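You operate a simulated robot arm through the tools that you are given. There is no shell and no other tool.

Carry out the task below with a simulated two-armed robot. There is one attempt and no reset: what you move stays moved.

JOB
Level the narrow oak table, fit the fuller battery and switch the camera on.
Fine: wind the levelling wheel till the tilt display shows 0 mm; the battery sits home before the camera goes on; it stays on.

It is judged by the outcome, as a careful person would: the job done as asked, and still so three seconds after it is handed in. It fails if anything else is knocked over, pushed out of place, dropped, spilled or broken.

ROBOT AND FRAMES
Two 7-joint arms with fingered hands on one trunk that stands fixed in place. Base frame: the origin is at the foot of the trunk, x ahead of it, y to its left, z up. Lengths are in mm, angles in degrees, forces in N, time in s.
The left shoulder is at [59, 174, 1065], the right one opposite. With the tool pointing down near the work surface each hand reaches from about 280 to 740 mm from the base axis, measured 20 degrees to its own side. Payload 3.8 kg a hand.
The TCP of each hand is the grasp point between the finger pads, 26 mm short of the fingertips. In the tool frame z runs along the fingers and y along their closing line. The gripper opens to 132 mm. The gripper's body begins 73 mm behind the TCP. The gripper is a hand of 3 fingers: y runs from the thumb to the fingers, the wrist lies at [0, 0, -224] in the tool frame, and closing takes about 1.5 s.
Orientation is told as [roll, pitch, yaw] about the base's x, y, z axes, in that order, counted from this pose: with the fingers straight down and closing along the base's y, the tool's x points along the base's -x, its y along +y and its z along -z.

CONTROLS
- The arms move only by the tool servo_tool. It takes "left_targets", "right_targets" or both (then of equal length, played together; a hand with none holds still); each is a list of rows, each a list of 7 numbers: the shift along the tool's x, y, z in units of 250 mm (1.0 is 250 mm), then the turn, a rotation vector about the tool's x, y, z in units of 180 degrees (1.0 is 180 degrees), then the closure, from 0 (fully open) to 1 (shut). In form: [[tx, ty, tz, wx, wy, wz, gripper], ...]. A call has 1 to 20 rows; each row is the pose to reach, as a shift and turn from the pose commanded when the call began, along the tool's axes at that moment. A call with a number of a shift or a turn outside -1 to 1 is refused whole. Each row takes 0.2 s and may step no farther than 50 mm and 8.6 degrees from the row before; otherwise, or with a gripper value out of range, the whole call is refused. Where a pose cannot be reached the arm comes as near as it can. A force on the tool above 90 N (or 10 N above the force at the start of the call, whichever is more), or a blocked arm, ends the call early, and 0.2 s more pass. Each finger travels about 108 mm/s and halts on what it meets, pressing with about 32 N; the grip force reading is that of the motor and also rises with nothing between the fingers. The clock runs only during rows and for 0.2 s after the last one: add rows that repeat a pose to give the fingers time. The reply holds the time, the measured pose of the TCP, the force on the tool along the base axes, the opening and the grip force, in the units named above and with some noise, with the torque about the TCP (base axes, N m) and any sound that the robot's microphone picked up.
- Cameras (640 x 400 px; columns grow to the right, rows downward): "scene" is now at [177.6, -32.7, 979.9]; the picture's right is [-0.36, -0.93, 0.00], its down [0.04, -0.01, -1.00] and it looks along [0.93, -0.36, 0.04] (base axes); focal length 214 px, centre (320, 200). "left" rides on the left gripper at [-62, 3, -92] in its tool frame; the picture's right is [-0.05, -1.00, 0.00], its down [0.83, -0.04, -0.56] and it looks along [0.55, -0.03, 0.83] (tool axes); focal length 230 px, centre (320, 200). "right" rides on the right gripper at [62, 3, -92] in its tool frame; the picture's right is [-0.05, 1.00, 0.00], its down [-0.83, -0.04, -0.56] and it looks along [-0.55, -0.03, 0.83] (tool axes); focal length 230 px, centre (320, 200).
- capture(camera): a new picture of that camera. No time passes.
- move_column(by): slides the trunk up (or, below 0, down) by that many mm; the arms and the scene camera ride with it, the base frame stays. It gives what a move gives, with no picture.
- set_grasp(shape, hand): the hand has 3 fingers and takes this shape, open, in about a second: jaw (thumb against the fingers, like two jaws); tri (thumb and two fingers); tip (a fingertip pinch); poke (one finger out to press); point (the index stretched); flat (the hand flat); cup (the hand cupped); fist (a fist). The gripper value then closes the fingers along that shape, each until it touches; the sizes above hold for jaw. It gives what a move gives, with no picture.
- turn_head(pan, tilt): turns the head with the scene camera to pan (to the left, within 60 degrees either way) and tilt (down, from -29 to 69), counted from straight ahead of the robot. It gives what a move gives.
- probe_pixels(camera, pixels): for up to 12 pixels [column, row] of the newest picture of that camera ("zoom" is the newest enlarged one), the place [x, y, z] in the base frame of the surface seen there, good to about 3 mm. No time passes.
- inspect(camera, box): a new picture of the part [left, top, right, bottom] of that camera's present view, enlarged. No time passes.
- close_job(): hands the job in; it is judged then, once.

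Open the grippers and draw the arms clear of the work before you hand the job in, unless the task says otherwise.

The tools are called after "Emit:" as a command line: name --argument value ..., lists and objects as JSON in quotes. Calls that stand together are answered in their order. servo_tool: Moves the arms, as the interface text tells. Its arguments: {"type":"object","properties":{"left_targets":{"type":"array","items":{"type":"array","items":{"type":"number"}}},"right_targets":{"type":"array","items":{"type":"array","items":{"type":"number"}}}},"required":[]} The other tools are called the same way: move_column (by) slides the trunk up or down; set_grasp (shape, hand) gives the hand a shape; turn_head (pan, tilt) turns the head that bears the scene camera; capture (camera) takes a picture; probe_pixels (camera, pixels) gives the place of the surface under pixels of a picture; inspect (camera, box) takes an enlarged picture of a part of a camera's view; close_job () hands the job in.

At the start:

```text
time_s: 0.0
left_ee_pos: [435.6, -48.4, 1013.2]
left_tool_rot: [0.0, 0.0, 0.1]
left_wrist_force: [0.4, -0.6, -0.3]
left_ft_torque: [0.03, 0.03, -0.01]
left_gripper_width: 131.9
left_gripper_force: 0.1
left_shape: jaw
right_ee_pos: [302.6, -317.8, 1131.3]
right_tool_rot: [0.0, 0.0, 0.0]
right_wrist_force: [-0.4, 0.1, 0.9]
right_ft_torque: [-0.01, 0.01, 0.03]
right_gripper_width: 131.9
right_gripper_force: 0.1
right_shape: jaw
trunk travel left (down, up): [-375.0, 107.0]
head pan, tilt: [-21.1, -2.3]
```

scene: 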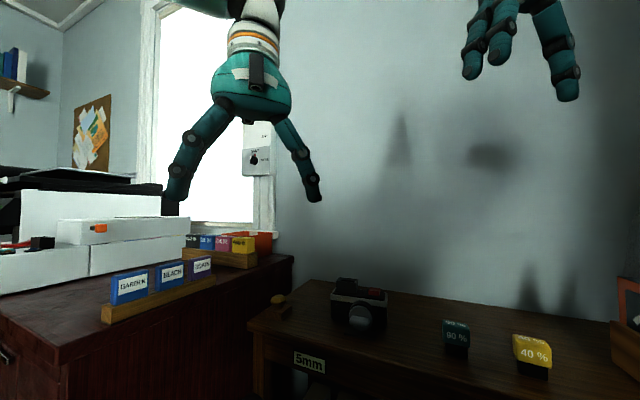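
right: 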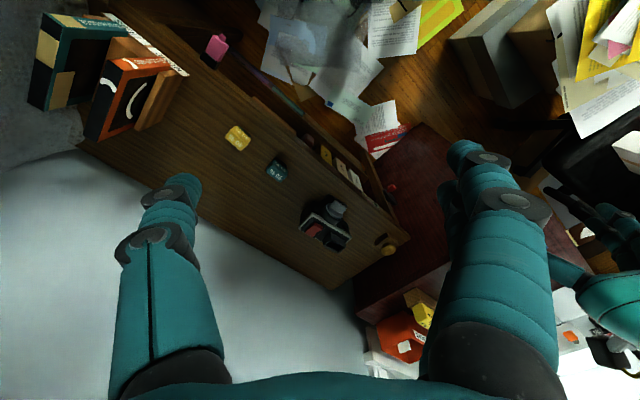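
left: 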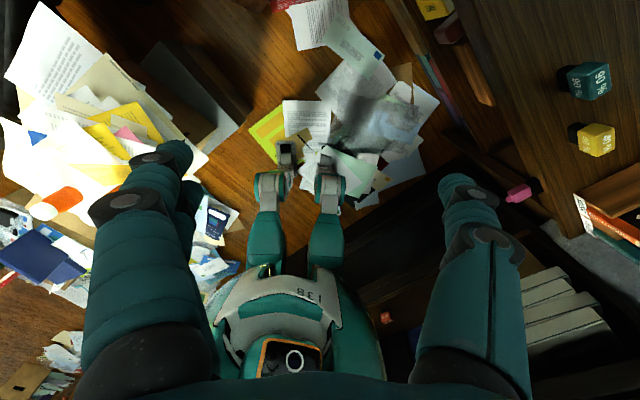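

The scene shows a narrow table with a camera (~358,305), a teal battery (~455,337) and a yellow battery (~532,352), and a "5mm" display at (308,362). I'll tilt the head down to see the table better.

Emit:
turn_head --pan -30 --tilt 30

```text
time_s: 1.0
left_ee_pos: [436.3, -48.7, 1013.7]
left_tool_rot: [0.0, 0.0, 0.1]
left_wrist_force: [-0.3, -0.2, 1.2]
left_ft_torque: [-0.01, 0.0, 0.01]
left_gripper_width: 131.6
left_gripper_force: 0.1
left_shape: jaw
right_ee_pos: [302.7, -318.4, 1131.3]
right_tool_rot: [0.0, -0.1, 0.0]
right_wrist_force: [0.9, 0.0, 0.5]
right_ft_torque: [0.0, 0.04, -0.03]
right_gripper_width: 132.0
right_gripper_force: 0.0
right_shape: jaw
trunk travel left (down, up): [-375.0, 107.0]
head pan, tilt: [-30.0, 30.0]
```

The head has turned; now I take a fresh scene picture.

Emit:
capture --camera "scene"

```text
taken
```

scene: 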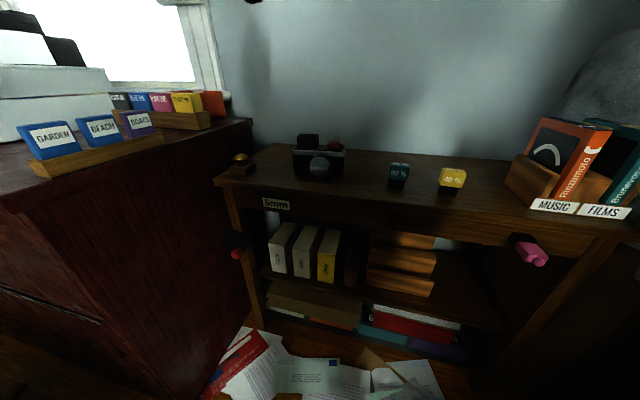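

The table shows a knob at (240,160), display "5mm" at (276,204), a red item at (237,253) and a pink item at (530,250). I'll enlarge these regions.

Emit:
inspect --camera "scene" --box '[210, 120, 370, 220]'

Emit:
inspect --camera "scene" --box '[370, 140, 530, 240]'

Emit:
inspect --camera "scene" --box '[200, 190, 360, 290]'

Emit:
inspect --camera "scene" --box '[470, 190, 630, 290]'

```text
4.00 times, centred on (290, 170) of scene
```

zoom: 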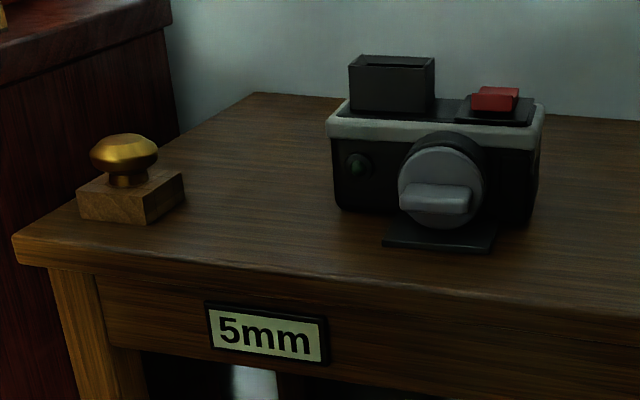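

```text
4.00 times, centred on (450, 190) of scene
```

zoom: 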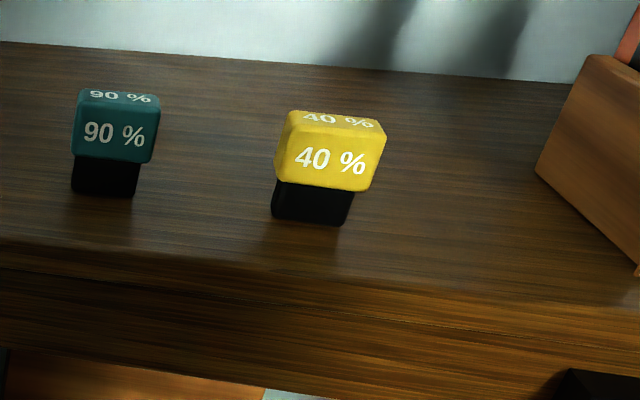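

```text
4.00 times, centred on (280, 240) of scene
```

zoom: 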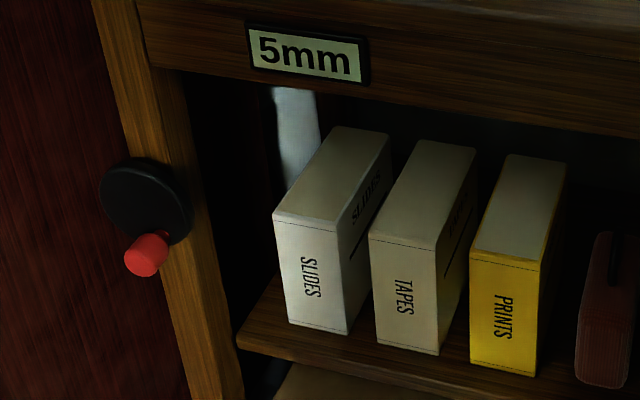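

```text
4.00 times, centred on (550, 240) of scene
```

zoom: 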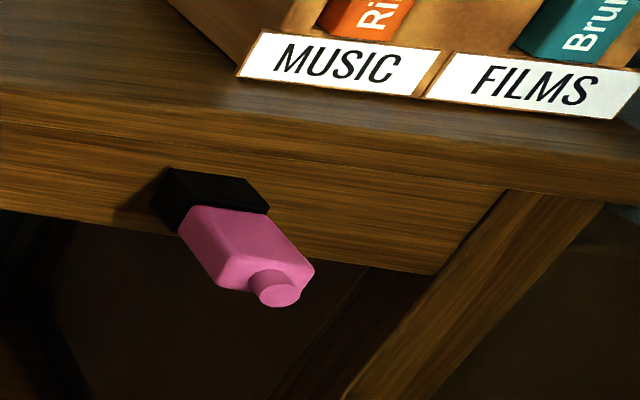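

The levelling wheel is the black disc with the red crank knob on the left front leg; the 90% teal battery is the fuller one; the camera has a black socket on top, a red item on top, and a grey lens/knob. I'll take measurements from the scene picture.

Emit:
probe_pixels --camera "scene" --pixels '[[240, 158], [276, 204], [237, 240], [236, 254], [308, 140], [333, 145], [319, 165], [399, 168], [399, 183], [452, 178], [450, 190], [360, 190]]'

Emit:
capture --camera "right"

Emit:
capture --camera "left"

```text
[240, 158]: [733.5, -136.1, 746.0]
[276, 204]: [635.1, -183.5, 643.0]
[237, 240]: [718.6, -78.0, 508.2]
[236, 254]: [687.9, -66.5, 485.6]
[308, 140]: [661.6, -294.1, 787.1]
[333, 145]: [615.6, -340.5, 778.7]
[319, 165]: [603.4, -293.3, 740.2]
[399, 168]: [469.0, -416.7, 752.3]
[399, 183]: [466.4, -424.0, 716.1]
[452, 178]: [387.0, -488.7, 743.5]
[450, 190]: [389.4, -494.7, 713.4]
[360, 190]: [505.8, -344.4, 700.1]
```

```text
taken
```

right: 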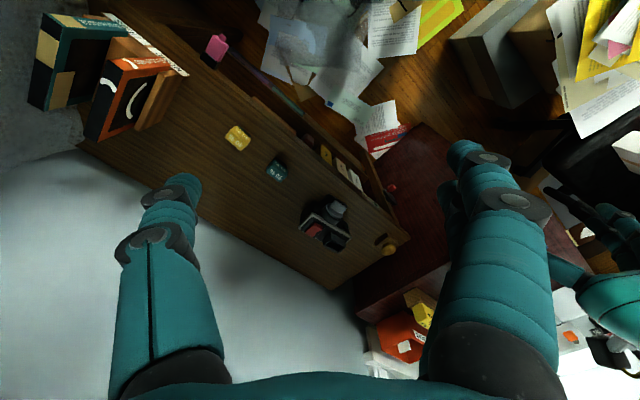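

```text
taken
```

left: 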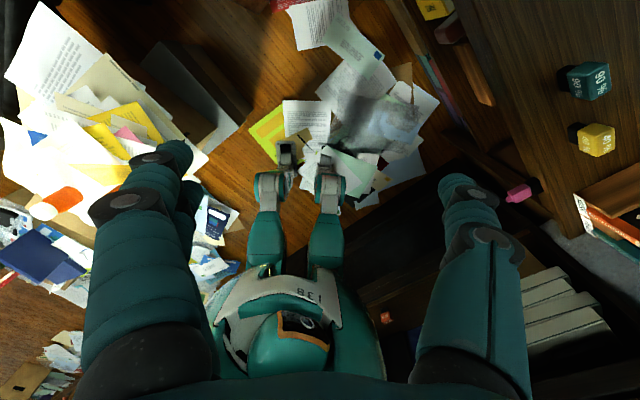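

I'll zoom in further on the wheel and on the camera to get the geometry.

Emit:
inspect --camera "scene" --box '[212, 222, 264, 270]'

Emit:
probe_pixels --camera "scene" --pixels '[[220, 180], [300, 193], [400, 215], [500, 232], [580, 245], [270, 145], [390, 155], [500, 163], [345, 195], [430, 205], [250, 300], [600, 260]]'

```text
8.33 times, centred on (238, 246) of scene
```

zoom: 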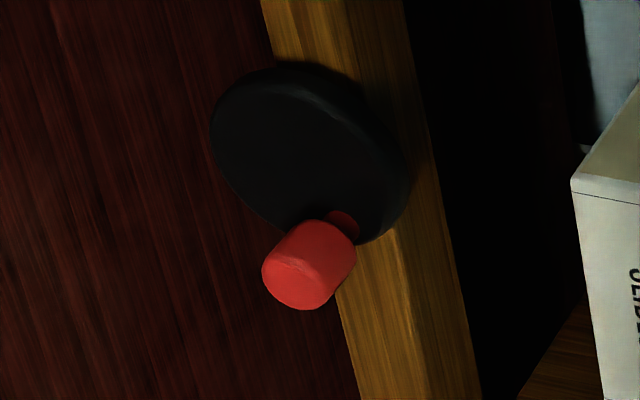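

```text
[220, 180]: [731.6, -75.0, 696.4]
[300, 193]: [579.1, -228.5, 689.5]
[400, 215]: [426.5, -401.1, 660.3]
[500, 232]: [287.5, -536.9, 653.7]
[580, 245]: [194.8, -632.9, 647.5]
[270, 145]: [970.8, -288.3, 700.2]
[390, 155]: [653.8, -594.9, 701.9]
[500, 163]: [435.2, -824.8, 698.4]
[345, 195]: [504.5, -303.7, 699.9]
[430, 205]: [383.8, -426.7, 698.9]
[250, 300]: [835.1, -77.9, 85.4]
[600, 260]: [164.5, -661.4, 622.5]
```

Table front edge runs along ~45°, top at z≈700; the front faces (-0.71, +0.71). I'll probe points on the wheel and knob in the zoom picture.

Emit:
probe_pixels --camera "zoom" --pixels '[[290, 150], [240, 90], [225, 150], [330, 90], [370, 130], [395, 180], [365, 225], [280, 215], [300, 270], [335, 240], [285, 285], [350, 218]]'

Emit:
inspect --camera "scene" --box '[280, 125, 360, 190]'

```text
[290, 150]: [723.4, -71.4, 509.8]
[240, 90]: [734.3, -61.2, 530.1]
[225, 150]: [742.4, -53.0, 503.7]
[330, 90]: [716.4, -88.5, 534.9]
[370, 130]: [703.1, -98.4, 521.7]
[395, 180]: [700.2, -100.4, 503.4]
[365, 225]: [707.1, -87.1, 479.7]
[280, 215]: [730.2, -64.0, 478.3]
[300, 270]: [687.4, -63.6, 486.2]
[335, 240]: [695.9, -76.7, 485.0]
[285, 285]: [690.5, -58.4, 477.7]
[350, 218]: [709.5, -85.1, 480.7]
```

```text
6.15 times, centred on (320, 158) of scene
```

zoom: 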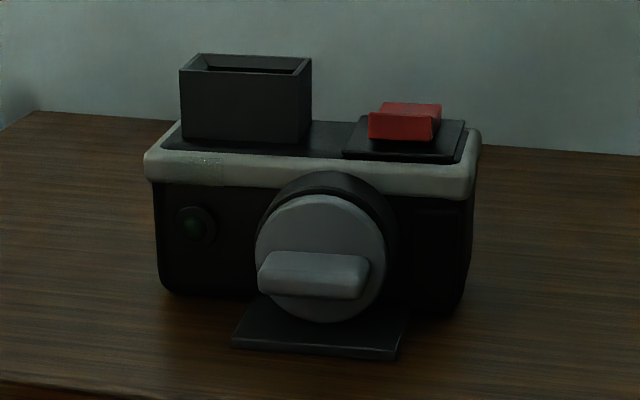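

The red rocker sits on top at zoom (405,120) and an indicator lamp at (195,225). I'll probe camera details in this zoom, and the cabinet side next to the wheel in the scene picture.

Emit:
probe_pixels --camera "zoom" --pixels '[[185, 75], [305, 65], [297, 75], [245, 100], [405, 112], [400, 128], [455, 135], [195, 225], [320, 215], [315, 270], [320, 330], [155, 160]]'

Emit:
probe_pixels --camera "scene" --pixels '[[180, 150], [120, 200], [60, 215], [40, 225], [150, 250], [210, 250], [230, 300], [100, 300], [30, 213], [100, 180], [20, 260], [200, 350]]'

```text
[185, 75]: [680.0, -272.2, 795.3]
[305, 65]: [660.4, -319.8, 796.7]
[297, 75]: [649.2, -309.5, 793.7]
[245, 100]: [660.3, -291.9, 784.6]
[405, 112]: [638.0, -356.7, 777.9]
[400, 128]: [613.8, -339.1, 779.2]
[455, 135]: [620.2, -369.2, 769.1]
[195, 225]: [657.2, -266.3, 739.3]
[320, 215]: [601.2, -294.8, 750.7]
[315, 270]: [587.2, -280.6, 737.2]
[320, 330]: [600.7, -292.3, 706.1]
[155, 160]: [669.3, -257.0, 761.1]
```

```text
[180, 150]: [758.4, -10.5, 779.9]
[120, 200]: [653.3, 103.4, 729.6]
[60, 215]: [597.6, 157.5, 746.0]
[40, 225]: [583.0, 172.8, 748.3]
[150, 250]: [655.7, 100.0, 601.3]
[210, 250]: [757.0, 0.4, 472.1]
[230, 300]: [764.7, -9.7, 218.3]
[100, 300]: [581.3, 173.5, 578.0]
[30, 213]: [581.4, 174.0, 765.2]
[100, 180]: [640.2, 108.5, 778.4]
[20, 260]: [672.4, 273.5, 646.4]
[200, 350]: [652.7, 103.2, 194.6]
```

Geometry so far: cabinet side at u≈535 (along the table), wheel centre u≈456, z≈505, face n≈-562. Before lowering the trunk I check where the right arm's elbow sits relative to the table.

Emit:
turn_head --pan -58 --tilt 25

Emit:
capture --camera "scene"

```text
time_s: 1.9
left_ee_pos: [436.4, -48.7, 1014.5]
left_tool_rot: [0.1, -0.1, 0.1]
left_wrist_force: [-0.2, -0.5, 0.3]
left_ft_torque: [-0.01, 0.02, 0.02]
left_gripper_width: 132.1
left_gripper_force: 0.1
left_shape: jaw
right_ee_pos: [303.3, -318.0, 1131.5]
right_tool_rot: [0.1, 0.0, 0.0]
right_wrist_force: [0.7, -0.1, -0.7]
right_ft_torque: [-0.01, 0.02, -0.01]
right_gripper_width: 131.7
right_gripper_force: 0.1
right_shape: jaw
trunk travel left (down, up): [-375.0, 107.0]
head pan, tilt: [-58.0, 25.0]
```

```text
taken
```

scene: 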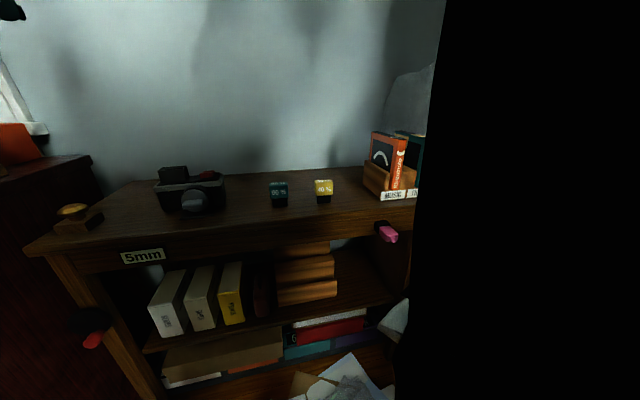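

The black block on the right is my own right arm; I probe it to know where it is.

Emit:
probe_pixels --camera "scene" --pixels '[[450, 50], [445, 150], [430, 250], [410, 350], [500, 100], [500, 200], [500, 300], [500, 380], [600, 100], [600, 200], [600, 300], [600, 380]]'

```text
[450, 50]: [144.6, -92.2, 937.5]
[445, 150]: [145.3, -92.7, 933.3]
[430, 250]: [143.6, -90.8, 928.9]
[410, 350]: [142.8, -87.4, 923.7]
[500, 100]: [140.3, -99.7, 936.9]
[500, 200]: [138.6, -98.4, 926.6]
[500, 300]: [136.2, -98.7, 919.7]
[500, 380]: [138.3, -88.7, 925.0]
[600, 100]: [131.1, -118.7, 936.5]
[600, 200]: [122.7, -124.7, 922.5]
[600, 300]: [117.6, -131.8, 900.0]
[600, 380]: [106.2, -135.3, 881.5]
```

The near obstruction is the right upper arm at about (140,-95,930), far from the table. I lower the trunk so the left hand can reach the wheel horizontally.

Emit:
move_column --by -150

Emit:
turn_head --pan -20 --tilt 25

Emit:
capture --camera "scene"

```text
time_s: 3.7
left_ee_pos: [436.0, -48.2, 864.0]
left_tool_rot: [0.0, -0.1, 0.0]
left_wrist_force: [0.3, 0.1, -0.4]
left_ft_torque: [-0.01, 0.03, 0.01]
left_gripper_width: 131.8
left_gripper_force: 0.1
left_shape: jaw
right_ee_pos: [303.4, -318.0, 981.1]
right_tool_rot: [0.0, 0.0, 0.0]
right_wrist_force: [0.0, 0.0, 0.4]
right_ft_torque: [0.01, -0.01, 0.02]
right_gripper_width: 131.9
right_gripper_force: 0.1
right_shape: jaw
trunk travel left (down, up): [-225.0, 257.0]
head pan, tilt: [-58.0, 25.0]
```

```text
time_s: 4.7
left_ee_pos: [436.5, -49.0, 863.1]
left_tool_rot: [0.0, 0.0, 0.0]
left_wrist_force: [0.0, 1.0, 0.3]
left_ft_torque: [0.02, 0.02, -0.02]
left_gripper_width: 132.0
left_gripper_force: 0.0
left_shape: jaw
right_ee_pos: [303.1, -319.6, 982.3]
right_tool_rot: [0.1, 0.1, 0.0]
right_wrist_force: [0.2, -0.9, -0.1]
right_ft_torque: [0.0, -0.01, 0.01]
right_gripper_width: 131.9
right_gripper_force: 0.1
right_shape: jaw
trunk travel left (down, up): [-225.0, 257.0]
head pan, tilt: [-20.0, 25.0]
```

```text
taken
```

scene: 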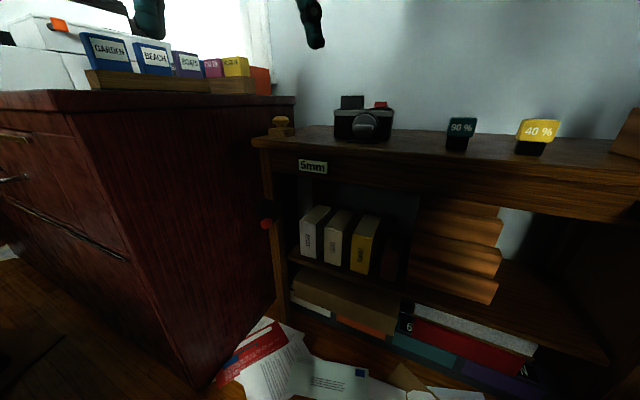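

The view is clear; wheel knob at (267,224), display at (312,166). I lower the trunk another 110 mm.

Emit:
move_column --by -110

Emit:
capture --camera "scene"

```text
time_s: 6.1
left_ee_pos: [436.9, -48.6, 752.9]
left_tool_rot: [0.0, -0.2, 0.1]
left_wrist_force: [0.6, -0.2, -0.5]
left_ft_torque: [-0.01, -0.04, 0.01]
left_gripper_width: 131.9
left_gripper_force: 0.0
left_shape: jaw
right_ee_pos: [302.4, -318.0, 871.7]
right_tool_rot: [0.0, -0.1, 0.0]
right_wrist_force: [-0.4, 0.1, 0.2]
right_ft_torque: [0.0, -0.06, 0.01]
right_gripper_width: 131.9
right_gripper_force: 0.0
right_shape: jaw
trunk travel left (down, up): [-115.0, 367.0]
head pan, tilt: [-20.0, 25.0]
```

```text
taken
```

scene: 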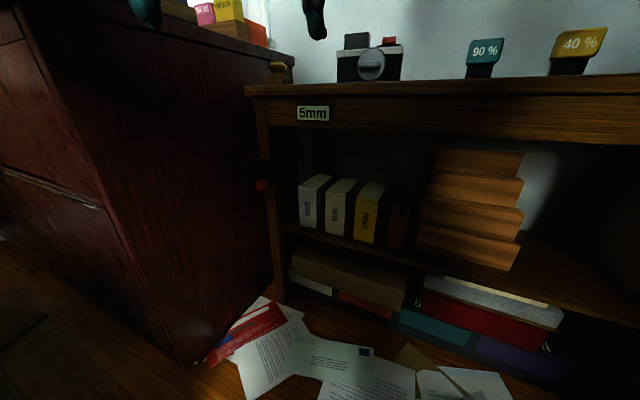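

Display still reads 5mm at (312,113). I now swing the left hand to a horizontal pose facing the wheel (fingers above, thumb below), stopping ~90 mm in front of the knob.

Emit:
servo_tool --left_targets '[[-0.0378, 0.0103, 0.049, -0.0116, -0.028, 0.028, 0], [-0.0756, 0.0206, 0.098, -0.0232, -0.056, 0.056, 0], [-0.1134, 0.0309, 0.147, -0.0348, -0.084, 0.084, 0], [-0.1512, 0.0412, 0.196, -0.0464, -0.112, 0.112, 0], [-0.189, 0.0515, 0.245, -0.058, -0.14, 0.14, 0], [-0.2268, 0.0618, 0.294, -0.0696, -0.168, 0.168, 0], [-0.2646, 0.0721, 0.343, -0.0812, -0.196, 0.196, 0], [-0.3024, 0.0824, 0.392, -0.0928, -0.224, 0.224, 0], [-0.3402, 0.0927, 0.441, -0.1044, -0.252, 0.252, 0], [-0.378, 0.103, 0.49, -0.116, -0.28, 0.28, 0]]'

Emit:
capture --camera "scene"

Emit:
capture --camera "left"

```text
time_s: 8.3
left_ee_pos: [531.6, -22.6, 630.8]
left_tool_rot: [45.1, -31.0, -67.5]
left_wrist_force: [0.3, 0.1, -0.9]
left_ft_torque: [0.01, 0.05, -0.03]
left_gripper_width: 132.0
left_gripper_force: 0.1
left_shape: jaw
right_ee_pos: [303.2, -319.1, 872.3]
right_tool_rot: [0.0, 0.1, 0.0]
right_wrist_force: [0.4, 0.3, -0.4]
right_ft_torque: [-0.01, 0.03, 0.02]
right_gripper_width: 132.0
right_gripper_force: 0.0
right_shape: jaw
trunk travel left (down, up): [-115.0, 367.0]
head pan, tilt: [-20.0, 25.0]
```

```text
taken
```

scene: 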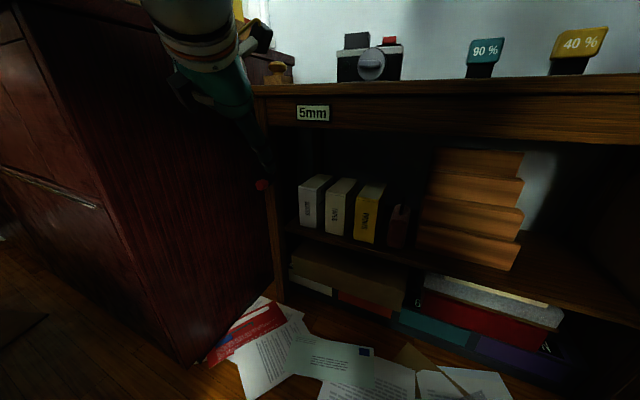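

```text
taken
```

left: 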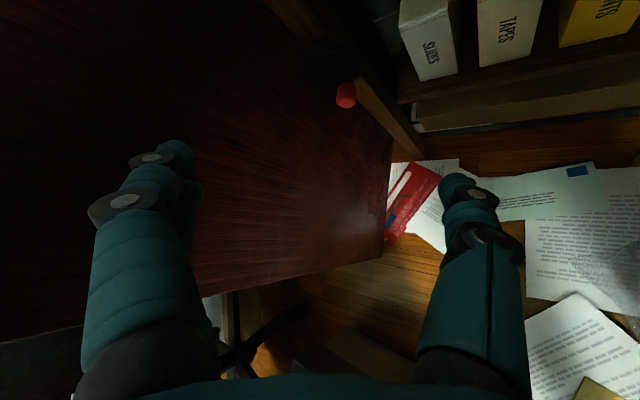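

The hand is halfway round and clear of everything; the knob shows at (346,95) in the left view. I complete the second half of the swing.

Emit:
servo_tool --left_targets '[[0.0209, -0.004, 0.0589, -0.0116, -0.028, 0.028, 0], [0.0418, -0.0081, 0.1178, -0.0232, -0.056, 0.056, 0], [0.0628, -0.0121, 0.1768, -0.0348, -0.084, 0.084, 0], [0.0837, -0.0162, 0.2357, -0.0464, -0.112, 0.112, 0], [0.1046, -0.0202, 0.2946, -0.058, -0.14, 0.14, 0], [0.1255, -0.0242, 0.3535, -0.0696, -0.168, 0.168, 0], [0.1464, -0.0283, 0.4124, -0.0812, -0.196, 0.196, 0], [0.1674, -0.0323, 0.4714, -0.0928, -0.224, 0.224, 0], [0.1883, -0.0364, 0.5303, -0.1044, -0.252, 0.252, 0], [0.2092, -0.0404, 0.5892, -0.116, -0.28, 0.28, 0]]'

Emit:
turn_head --pan -10 --tilt 22

Emit:
capture --camera "scene"

Emit:
capture --camera "left"

```text
time_s: 10.5
left_ee_pos: [463.0, -158.7, 599.4]
left_tool_rot: [87.7, -1.3, -131.2]
left_wrist_force: [-0.2, 0.1, -0.4]
left_ft_torque: [0.01, -0.01, -0.01]
left_gripper_width: 131.7
left_gripper_force: 0.0
left_shape: jaw
left hand out of reach, approached as far as the arm can: row 4, 5, 6, 7, 8, 9, 10
right_ee_pos: [302.8, -317.8, 872.9]
right_tool_rot: [0.0, 0.0, 0.0]
right_wrist_force: [-0.2, -1.4, 0.2]
right_ft_torque: [0.0, 0.02, -0.02]
right_gripper_width: 132.0
right_gripper_force: 0.1
right_shape: jaw
trunk travel left (down, up): [-115.0, 367.0]
head pan, tilt: [-20.0, 25.0]
```

```text
time_s: 11.2
left_ee_pos: [464.3, -160.6, 598.8]
left_tool_rot: [87.6, -1.4, -131.1]
left_wrist_force: [-0.4, 0.5, 0.0]
left_ft_torque: [0.01, 0.03, 0.01]
left_gripper_width: 131.9
left_gripper_force: 0.0
left_shape: jaw
right_ee_pos: [303.1, -318.3, 871.6]
right_tool_rot: [0.0, 0.0, 0.1]
right_wrist_force: [0.0, 0.4, -0.5]
right_ft_torque: [0.05, 0.0, 0.01]
right_gripper_width: 132.0
right_gripper_force: 0.1
right_shape: jaw
trunk travel left (down, up): [-115.0, 367.0]
head pan, tilt: [-10.0, 22.0]
```

```text
taken
```

scene: 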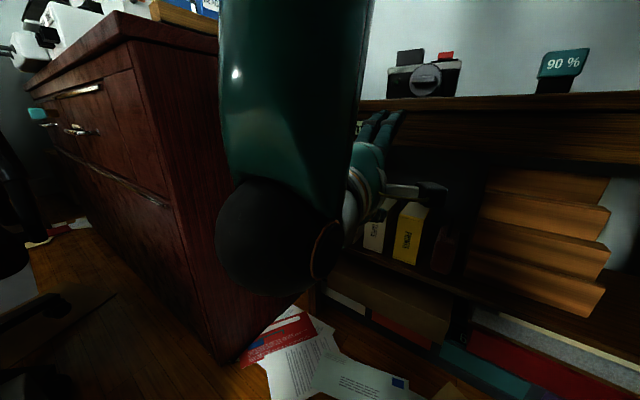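

```text
taken
```

left: 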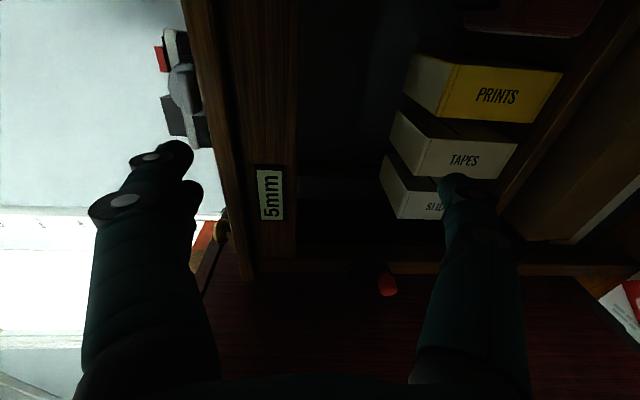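

The arm could not hold that wrist roll: it deviated to (463,-159,599), "out of reach" from row 4. I reverse that half-swing to return to the earlier reachable pose, then will use a more natural orientation (camera above, closing sideways).

Emit:
servo_tool --left_targets '[[-0.034, 0.049, -0.0194, 0.0116, 0.028, -0.028, 0], [-0.068, 0.098, -0.0388, 0.0232, 0.056, -0.056, 0], [-0.102, 0.147, -0.0582, 0.0348, 0.084, -0.084, 0], [-0.136, 0.196, -0.0776, 0.0464, 0.112, -0.112, 0], [-0.17, 0.245, -0.097, 0.058, 0.14, -0.14, 0], [-0.204, 0.294, -0.1164, 0.0696, 0.168, -0.168, 0], [-0.238, 0.343, -0.1358, 0.0812, 0.196, -0.196, 0], [-0.272, 0.392, -0.1552, 0.0928, 0.224, -0.224, 0], [-0.306, 0.441, -0.1746, 0.1044, 0.252, -0.252, 0], [-0.34, 0.49, -0.194, 0.116, 0.28, -0.28, 0]]'

Emit:
capture --camera "scene"

```text
time_s: 13.4
left_ee_pos: [375.5, -189.3, 724.7]
left_tool_rot: [42.5, -29.2, -62.4]
left_wrist_force: [0.2, -0.2, -0.1]
left_ft_torque: [-0.03, 0.02, -0.02]
left_gripper_width: 131.6
left_gripper_force: 0.0
left_shape: jaw
right_ee_pos: [302.8, -318.2, 870.7]
right_tool_rot: [0.0, 0.0, 0.0]
right_wrist_force: [-0.3, 0.1, 0.1]
right_ft_torque: [-0.02, -0.04, -0.03]
right_gripper_width: 132.0
right_gripper_force: 0.1
right_shape: jaw
trunk travel left (down, up): [-115.0, 367.0]
head pan, tilt: [-10.0, 22.0]
```

```text
taken
```

scene: 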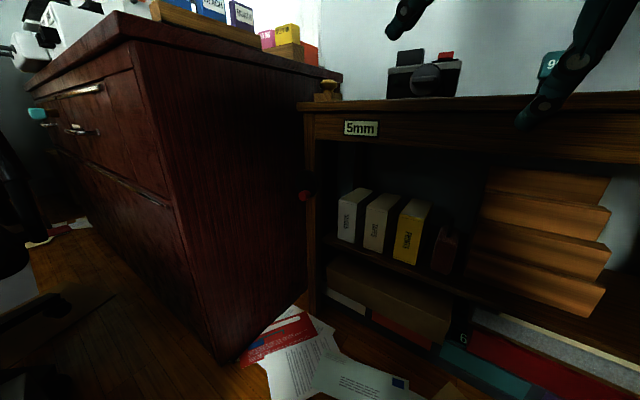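

The controller rebased on the reached pose: left hand is at (375,-189,725). I now turn it to a natural pose, camera above, pointing forward/30° down with 15° right yaw, and move toward the wheel.

Emit:
servo_tool --left_targets '[[0.0265, 0.0295, 0.0616, 0.0025, -0.0053, -0.0154, 0], [0.0531, 0.0589, 0.1232, 0.005, -0.0107, -0.0309, 0], [0.0796, 0.0884, 0.1848, 0.0074, -0.016, -0.0463, 0], [0.1061, 0.1179, 0.2464, 0.0099, -0.0214, -0.0618, 0], [0.1327, 0.1473, 0.308, 0.0124, -0.0267, -0.0772, 0], [0.1592, 0.1768, 0.3696, 0.0149, -0.0321, -0.0926, 0], [0.1857, 0.2063, 0.4312, 0.0174, -0.0374, -0.1081, 0], [0.2123, 0.2357, 0.4928, 0.0198, -0.0428, -0.1235, 0], [0.2388, 0.2652, 0.5544, 0.0223, -0.0481, -0.139, 0], [0.2653, 0.2947, 0.616, 0.0248, -0.0535, -0.1544, 0], [0.2919, 0.3241, 0.6776, 0.0273, -0.0588, -0.1698, 0], [0.3184, 0.3536, 0.7392, 0.0298, -0.0642, -0.1853, 0], [0.3449, 0.3831, 0.8008, 0.0322, -0.0695, -0.2007, 0], [0.3715, 0.4125, 0.8624, 0.0347, -0.0749, -0.2162, 0], [0.398, 0.442, 0.924, 0.0372, -0.0802, -0.2316, 0]]'

Emit:
capture --camera "scene"

Emit:
capture --camera "left"

```text
time_s: 16.6
left_ee_pos: [569.0, -43.7, 593.4]
left_tool_rot: [0.1, -60.1, -15.0]
left_wrist_force: [-0.2, 0.0, -0.5]
left_ft_torque: [0.01, -0.03, 0.02]
left_gripper_width: 131.8
left_gripper_force: 0.0
left_shape: jaw
right_ee_pos: [303.9, -319.5, 871.8]
right_tool_rot: [0.0, -0.1, -0.1]
right_wrist_force: [-0.1, -0.4, 0.1]
right_ft_torque: [0.0, 0.0, -0.03]
right_gripper_width: 131.9
right_gripper_force: 0.0
right_shape: jaw
trunk travel left (down, up): [-115.0, 367.0]
head pan, tilt: [-10.0, 22.0]
```

```text
taken
```

scene: 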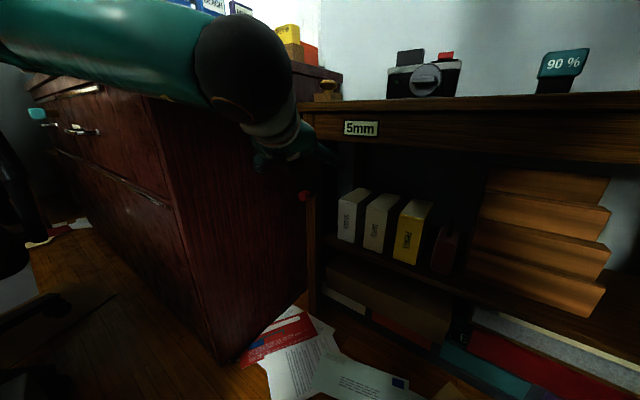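

```text
taken
```

left: 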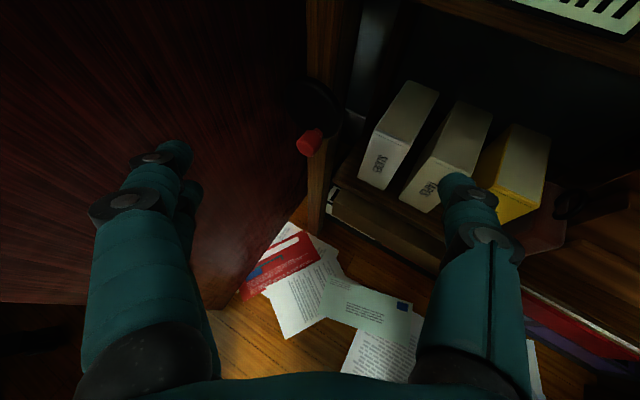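

The pose was reached exactly. The forearm passes near the cabinet's front edge in the scene view, so I probe how close it is.

Emit:
probe_pixels --camera "scene" --pixels '[[20, 40], [100, 50], [180, 70], [245, 70], [250, 110], [270, 130], [150, 20], [60, 70], [200, 100], [285, 150], [140, 100], [60, 90]]'

Emit:
probe_pixels --camera "left" --pixels '[[310, 143], [303, 135], [318, 130], [309, 152], [320, 100], [300, 100], [335, 110], [165, 150], [465, 185]]'

```text
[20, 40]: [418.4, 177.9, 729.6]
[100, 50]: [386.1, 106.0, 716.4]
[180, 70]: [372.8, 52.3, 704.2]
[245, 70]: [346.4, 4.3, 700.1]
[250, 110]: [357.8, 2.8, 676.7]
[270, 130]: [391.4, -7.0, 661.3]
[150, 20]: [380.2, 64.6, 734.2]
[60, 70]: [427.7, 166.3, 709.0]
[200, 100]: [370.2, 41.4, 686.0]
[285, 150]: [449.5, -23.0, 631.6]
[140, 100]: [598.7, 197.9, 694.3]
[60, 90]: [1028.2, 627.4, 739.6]
```

```text
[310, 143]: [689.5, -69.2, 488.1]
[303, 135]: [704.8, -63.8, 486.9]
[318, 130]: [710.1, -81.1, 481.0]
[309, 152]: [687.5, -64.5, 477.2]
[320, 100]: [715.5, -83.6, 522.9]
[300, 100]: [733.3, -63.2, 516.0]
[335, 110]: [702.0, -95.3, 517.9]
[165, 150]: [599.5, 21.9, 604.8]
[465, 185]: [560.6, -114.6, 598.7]
```

The forearm comes from the left; I turn the head left to see the elbow's location relative to the cabinet before advancing.

Emit:
turn_head --pan 35 --tilt 10

Emit:
capture --camera "scene"

```text
time_s: 17.8
left_ee_pos: [569.6, -42.9, 593.4]
left_tool_rot: [0.0, -60.0, -15.2]
left_wrist_force: [0.6, 0.6, 0.3]
left_ft_torque: [0.0, -0.02, -0.01]
left_gripper_width: 132.0
left_gripper_force: 0.0
left_shape: jaw
right_ee_pos: [302.7, -319.8, 870.9]
right_tool_rot: [0.0, 0.1, 0.0]
right_wrist_force: [-0.7, -0.1, -0.4]
right_ft_torque: [0.0, -0.01, 0.0]
right_gripper_width: 131.9
right_gripper_force: 0.0
right_shape: jaw
trunk travel left (down, up): [-115.0, 367.0]
head pan, tilt: [35.0, 10.0]
```

```text
taken
```

scene: 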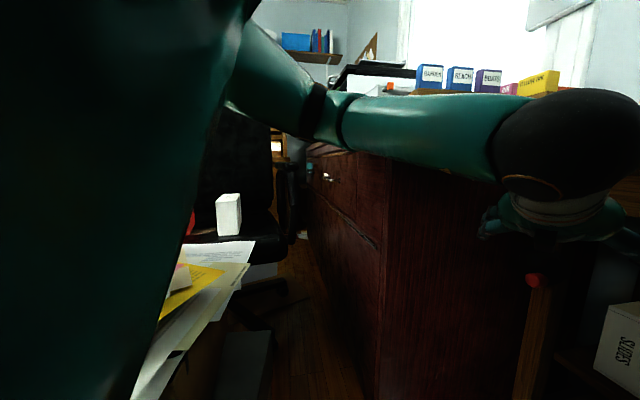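

Emit:
probe_pixels --camera "scene" --pixels '[[330, 120], [345, 130], [300, 100], [270, 80], [400, 130], [450, 140], [560, 140], [350, 105], [310, 135], [240, 90], [330, 150], [500, 110]]'

```text
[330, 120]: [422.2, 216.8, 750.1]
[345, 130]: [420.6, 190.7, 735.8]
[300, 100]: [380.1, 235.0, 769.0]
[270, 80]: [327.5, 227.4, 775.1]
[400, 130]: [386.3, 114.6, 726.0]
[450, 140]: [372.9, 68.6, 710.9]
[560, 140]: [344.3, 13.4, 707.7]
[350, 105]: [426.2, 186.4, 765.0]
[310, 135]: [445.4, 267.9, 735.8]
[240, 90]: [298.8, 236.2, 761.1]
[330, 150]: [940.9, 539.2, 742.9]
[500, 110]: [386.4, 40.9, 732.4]
```

The elbow is at about (440,235,755), ~100 mm clear of the cabinet front. I'll try the "poke" shape on the left hand and look at where the finger is, as pushing the crank knob around with one finger suits a full circle.

Emit:
set_grasp --shape "poke" --hand "left"

Emit:
capture --camera "left"

Emit:
turn_head --pan -10 --tilt 22

Emit:
capture --camera "scene"

```text
time_s: 18.7
left_ee_pos: [570.1, -43.9, 593.9]
left_tool_rot: [0.0, -60.0, -15.2]
left_wrist_force: [-0.3, 0.1, -0.3]
left_ft_torque: [-0.01, -0.02, 0.01]
left_gripper_width: 0.1
left_gripper_force: 0.1
left_shape: poke
right_ee_pos: [304.2, -317.7, 871.6]
right_tool_rot: [0.0, 0.0, 0.1]
right_wrist_force: [-0.3, 1.0, -0.4]
right_ft_torque: [0.01, 0.0, -0.03]
right_gripper_width: 131.8
right_gripper_force: 0.1
right_shape: jaw
trunk travel left (down, up): [-115.0, 367.0]
head pan, tilt: [35.0, 10.0]
```

```text
taken
```

left: 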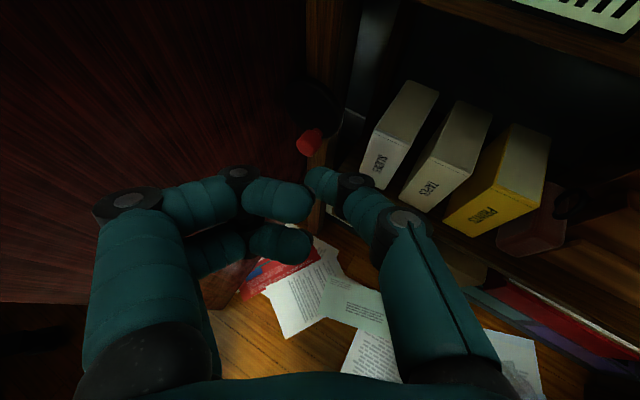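

```text
time_s: 19.8
left_ee_pos: [569.6, -43.2, 593.3]
left_tool_rot: [0.1, -60.0, -15.1]
left_wrist_force: [0.0, 0.0, -0.4]
left_ft_torque: [0.03, 0.05, -0.01]
left_gripper_width: 0.0
left_gripper_force: 0.1
left_shape: poke
right_ee_pos: [303.3, -317.6, 871.8]
right_tool_rot: [0.0, 0.0, 0.0]
right_wrist_force: [-0.5, -0.3, 0.5]
right_ft_torque: [-0.03, 0.03, 0.05]
right_gripper_width: 131.8
right_gripper_force: 0.0
right_shape: jaw
trunk travel left (down, up): [-115.0, 367.0]
head pan, tilt: [-10.0, 22.0]
```

```text
taken
```

scene: 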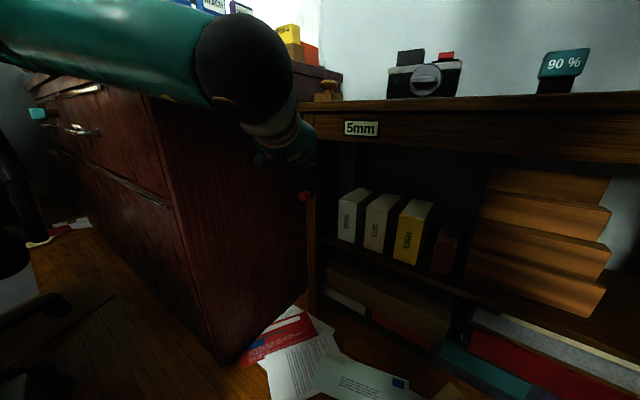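

The poke finger's tip shows at about (320,180) in the left view with the other two curled at (300,200) and (300,245). I probe these.

Emit:
probe_pixels --camera "left" --pixels '[[318, 180], [330, 178], [345, 190], [370, 205], [295, 195], [275, 190], [295, 240], [240, 175], [405, 220], [312, 172], [325, 195], [220, 240]]'

Emit:
inspect --camera "left" --box '[220, 90, 400, 260]'

```text
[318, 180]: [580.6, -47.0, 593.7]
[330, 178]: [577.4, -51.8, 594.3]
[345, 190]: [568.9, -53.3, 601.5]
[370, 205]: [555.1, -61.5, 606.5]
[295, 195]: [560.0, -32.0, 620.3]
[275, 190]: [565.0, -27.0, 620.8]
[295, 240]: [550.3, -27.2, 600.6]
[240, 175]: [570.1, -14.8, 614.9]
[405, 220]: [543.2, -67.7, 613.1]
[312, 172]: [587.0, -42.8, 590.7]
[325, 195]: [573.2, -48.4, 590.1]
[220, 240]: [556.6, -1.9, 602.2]
```

```text
2.35 times, centred on (310, 175) of left
```

zoom: 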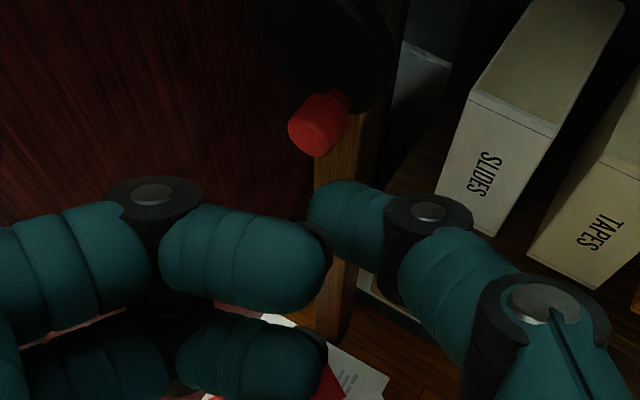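

The poke finger slants ~35° from the tool axis, which is awkward beside the knob. I'll look at the "point" shape instead.

Emit:
set_grasp --shape "point" --hand "left"

Emit:
capture --camera "left"

```text
time_s: 20.7
left_ee_pos: [570.2, -43.0, 593.4]
left_tool_rot: [0.1, -60.0, -15.2]
left_wrist_force: [0.5, -0.1, -0.3]
left_ft_torque: [-0.01, 0.02, -0.01]
left_gripper_width: 0.0
left_gripper_force: 0.0
left_shape: point
right_ee_pos: [303.1, -317.0, 872.0]
right_tool_rot: [0.0, -0.1, 0.0]
right_wrist_force: [0.2, 0.0, -1.1]
right_ft_torque: [-0.01, 0.03, 0.05]
right_gripper_width: 131.6
right_gripper_force: 0.1
right_shape: jaw
trunk travel left (down, up): [-115.0, 367.0]
head pan, tilt: [-10.0, 22.0]
```

```text
taken
```

left: 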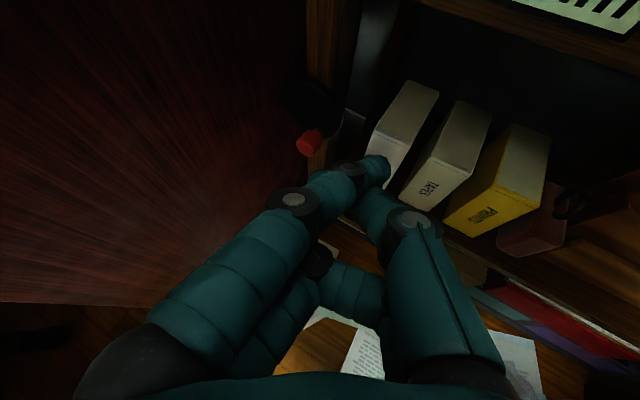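

In "point", the index extends from lower-left to its tip at (380,168), leaning to the right, which matches the wheel's axis direction better. I probe its tip and knuckles.

Emit:
probe_pixels --camera "left" --pixels '[[382, 168], [375, 160], [355, 168], [330, 185], [295, 200], [250, 230], [390, 175], [375, 180], [370, 205], [405, 222], [320, 260], [345, 290]]'

Emit:
inspect --camera "left" --box '[240, 110, 440, 300]'

```text
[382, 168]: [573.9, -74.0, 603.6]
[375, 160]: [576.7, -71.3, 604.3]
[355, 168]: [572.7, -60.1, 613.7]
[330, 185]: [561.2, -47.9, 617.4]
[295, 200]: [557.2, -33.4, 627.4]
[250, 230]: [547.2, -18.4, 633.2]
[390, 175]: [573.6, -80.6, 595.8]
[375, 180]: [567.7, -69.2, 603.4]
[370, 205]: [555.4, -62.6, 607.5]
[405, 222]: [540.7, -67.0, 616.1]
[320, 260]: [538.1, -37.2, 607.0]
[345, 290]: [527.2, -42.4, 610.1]
```

```text
2.11 times, centred on (340, 205) of left
```

zoom: 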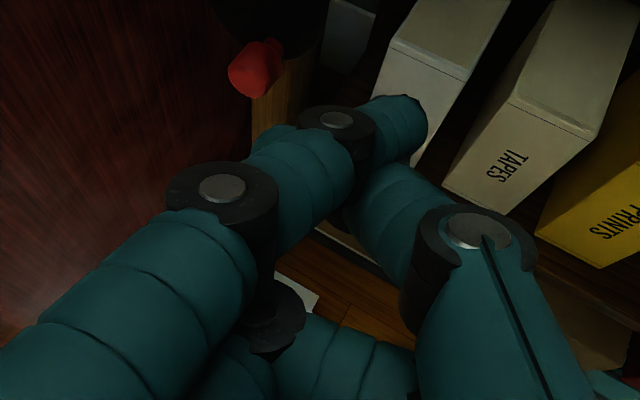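

The index tip sits at about tool [~-5,-33,10], slanting 45° to -y. I'll look at other shapes ("tri", then "tip") before deciding.

Emit:
set_grasp --shape "tri" --hand "left"

Emit:
capture --camera "left"

Emit:
set_grasp --shape "tip" --hand "left"

Emit:
capture --camera "left"

Emit:
set_grasp --shape "flat" --hand "left"

Emit:
capture --camera "left"

```text
time_s: 21.6
left_ee_pos: [569.0, -43.2, 593.9]
left_tool_rot: [0.0, -60.1, -15.1]
left_wrist_force: [1.2, 0.2, 0.1]
left_ft_torque: [0.0, 0.01, -0.01]
left_gripper_width: 95.0
left_gripper_force: 0.0
left_shape: tri
right_ee_pos: [303.1, -319.2, 871.3]
right_tool_rot: [-0.1, 0.0, -0.1]
right_wrist_force: [-0.3, 0.4, 0.9]
right_ft_torque: [-0.01, -0.01, -0.03]
right_gripper_width: 131.6
right_gripper_force: 0.0
right_shape: jaw
trunk travel left (down, up): [-115.0, 367.0]
head pan, tilt: [-10.0, 22.0]
```

```text
taken
```

left: 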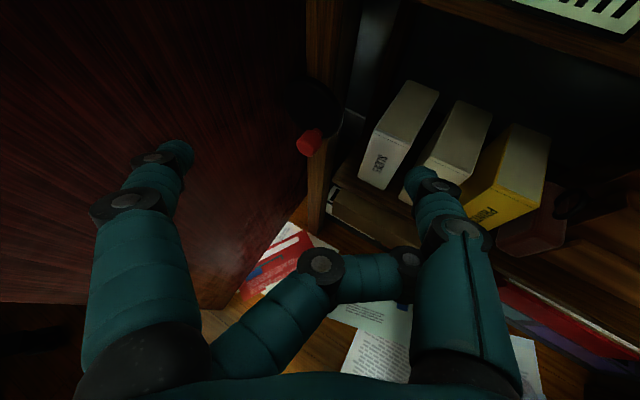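

```text
time_s: 22.5
left_ee_pos: [568.7, -43.2, 593.5]
left_tool_rot: [0.0, -60.1, -15.2]
left_wrist_force: [-0.6, -0.4, -0.1]
left_ft_torque: [0.0, -0.01, -0.03]
left_gripper_width: 95.0
left_gripper_force: 0.1
left_shape: tip
right_ee_pos: [302.5, -318.5, 871.3]
right_tool_rot: [0.0, 0.0, 0.1]
right_wrist_force: [0.5, -0.4, 0.7]
right_ft_torque: [-0.01, -0.01, -0.02]
right_gripper_width: 131.6
right_gripper_force: 0.0
right_shape: jaw
trunk travel left (down, up): [-115.0, 367.0]
head pan, tilt: [-10.0, 22.0]
```

```text
taken
```

left: 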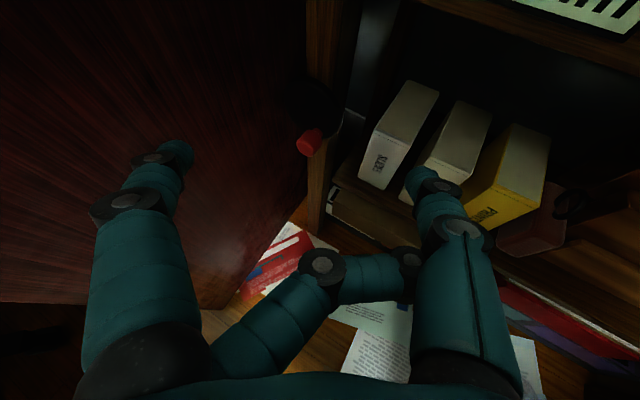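

```text
time_s: 23.4
left_ee_pos: [568.5, -42.2, 592.9]
left_tool_rot: [0.3, -60.1, -15.2]
left_wrist_force: [0.1, -0.2, -0.3]
left_ft_torque: [-0.01, 0.01, 0.01]
left_gripper_width: 0.0
left_gripper_force: 0.0
left_shape: flat
right_ee_pos: [302.3, -318.2, 872.1]
right_tool_rot: [0.0, 0.0, -0.1]
right_wrist_force: [0.7, 0.5, -0.5]
right_ft_torque: [0.0, 0.04, -0.03]
right_gripper_width: 131.7
right_gripper_force: 0.2
right_shape: jaw
trunk travel left (down, up): [-115.0, 367.0]
head pan, tilt: [-10.0, 22.0]
```

```text
taken
```

left: 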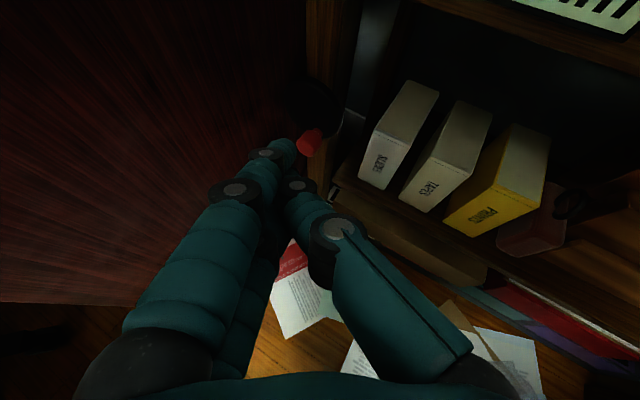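

"Tri" and "tip" use thumb+index only; "jaw" has two fingers opposite the thumb, which should chuck the round knob well. I return to jaw and zoom in on the knob for exact location.

Emit:
set_grasp --shape "jaw" --hand "left"

Emit:
inspect --camera "left" --box '[280, 70, 350, 165]'

```text
time_s: 24.3
left_ee_pos: [569.3, -43.6, 594.1]
left_tool_rot: [0.1, -60.1, -15.2]
left_wrist_force: [-0.7, 0.0, -0.1]
left_ft_torque: [-0.01, -0.02, 0.01]
left_gripper_width: 132.1
left_gripper_force: 0.0
left_shape: jaw
right_ee_pos: [303.3, -318.0, 871.8]
right_tool_rot: [0.0, 0.0, 0.0]
right_wrist_force: [0.1, 0.3, 0.2]
right_ft_torque: [0.01, 0.01, 0.01]
right_gripper_width: 131.8
right_gripper_force: 0.1
right_shape: jaw
trunk travel left (down, up): [-115.0, 367.0]
head pan, tilt: [-10.0, 22.0]
```

```text
4.21 times, centred on (315, 118) of left
```

zoom: 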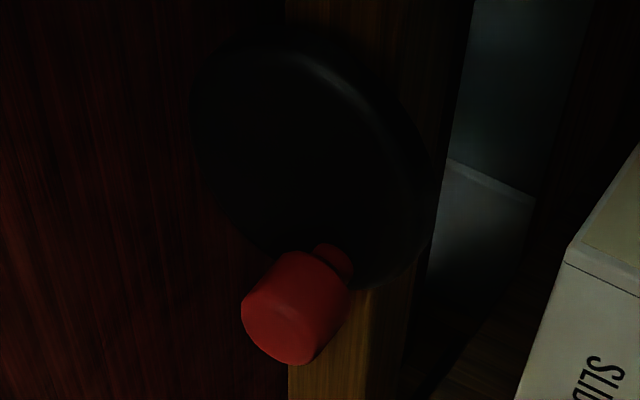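

I probe the knob's front face, sides and the wheel's rim in this zoom.

Emit:
probe_pixels --camera "zoom" --pixels '[[270, 325], [250, 305], [300, 355], [262, 345], [300, 320], [285, 262], [340, 295], [315, 265], [340, 258], [325, 320], [250, 290], [318, 355]]'

Emit:
probe_pixels --camera "zoom" --pixels '[[200, 100], [215, 180], [260, 245], [240, 60], [300, 55], [360, 90], [405, 150], [425, 220], [400, 275], [310, 150], [380, 280], [280, 200]]'

```text
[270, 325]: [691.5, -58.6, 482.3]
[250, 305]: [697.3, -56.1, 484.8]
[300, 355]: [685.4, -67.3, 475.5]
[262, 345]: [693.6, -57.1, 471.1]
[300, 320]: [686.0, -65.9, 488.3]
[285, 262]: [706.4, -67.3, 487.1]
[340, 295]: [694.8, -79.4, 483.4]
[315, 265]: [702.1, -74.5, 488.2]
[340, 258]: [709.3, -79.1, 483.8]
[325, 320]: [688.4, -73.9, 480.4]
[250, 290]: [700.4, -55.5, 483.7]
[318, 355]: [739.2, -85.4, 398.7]
```

```text
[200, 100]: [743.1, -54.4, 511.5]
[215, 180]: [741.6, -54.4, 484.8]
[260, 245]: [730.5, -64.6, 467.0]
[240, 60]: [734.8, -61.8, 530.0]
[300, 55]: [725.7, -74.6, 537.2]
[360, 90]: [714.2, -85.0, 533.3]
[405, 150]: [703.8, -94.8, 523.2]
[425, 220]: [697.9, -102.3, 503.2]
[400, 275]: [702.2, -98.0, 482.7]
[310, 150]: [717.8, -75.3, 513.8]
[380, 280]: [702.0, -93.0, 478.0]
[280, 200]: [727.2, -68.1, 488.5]
```

Knob: centre at u≈445, z≈479.5, n from -550 to -531, radius ≈10; wheel centre u≈454.5, z≈502, so crank radius ≈24. I move to a pre-grasp pose ~60 mm in front of the knob with the jaw part-closed.

Emit:
servo_tool --left_targets '[[0.0235, 0.0111, 0.048, 0.0063, -0.0069, 0.0029, 0.3], [0.047, 0.0221, 0.0959, 0.0126, -0.0139, 0.0059, 0.5], [0.0705, 0.0332, 0.1439, 0.0189, -0.0208, 0.0088, 0.55], [0.094, 0.0442, 0.1918, 0.0252, -0.0277, 0.0118, 0.55], [0.1175, 0.0553, 0.2398, 0.0315, -0.0346, 0.0147, 0.55], [0.141, 0.0663, 0.2877, 0.0378, -0.0416, 0.0176, 0.55], [0.1645, 0.0774, 0.3357, 0.0441, -0.0485, 0.0206, 0.55], [0.188, 0.0884, 0.3836, 0.0504, -0.0554, 0.0235, 0.55]]'

Emit:
capture --camera "scene"

Emit:
capture --camera "left"

```text
time_s: 26.1
left_ee_pos: [604.6, -93.8, 528.1]
left_tool_rot: [2.0, -69.2, -24.8]
left_wrist_force: [0.2, -0.3, 0.2]
left_ft_torque: [0.02, 0.05, 0.01]
left_gripper_width: 59.8
left_gripper_force: 0.0
left_shape: jaw
left hand out of reach, approached as far as the arm can: row 5, 6, 7, 8
right_ee_pos: [303.6, -317.9, 871.4]
right_tool_rot: [0.0, 0.0, -0.1]
right_wrist_force: [-0.4, -0.2, 0.3]
right_ft_torque: [0.0, 0.02, -0.02]
right_gripper_width: 131.9
right_gripper_force: 0.1
right_shape: jaw
trunk travel left (down, up): [-115.0, 367.0]
head pan, tilt: [-10.0, 22.0]
```

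```text
taken
```

scene: 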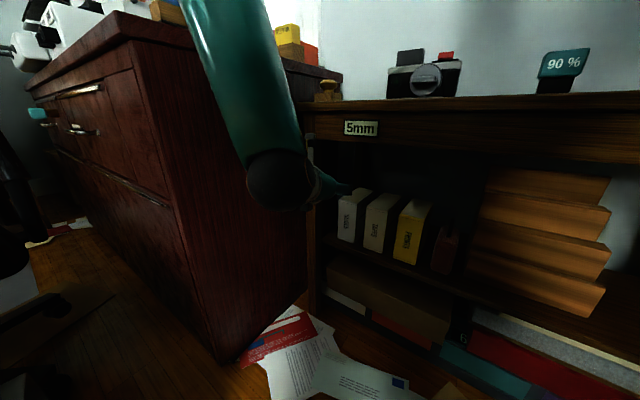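

```text
taken
```

left: 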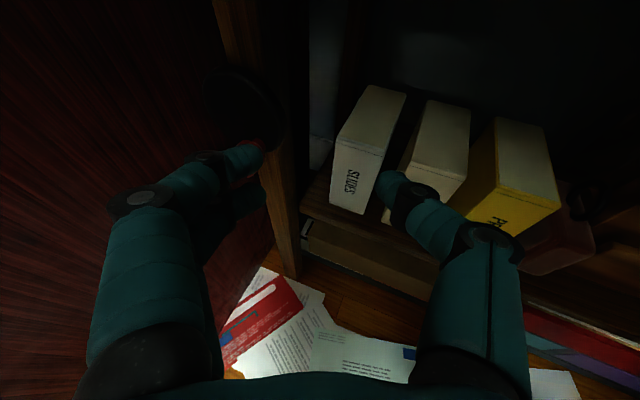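

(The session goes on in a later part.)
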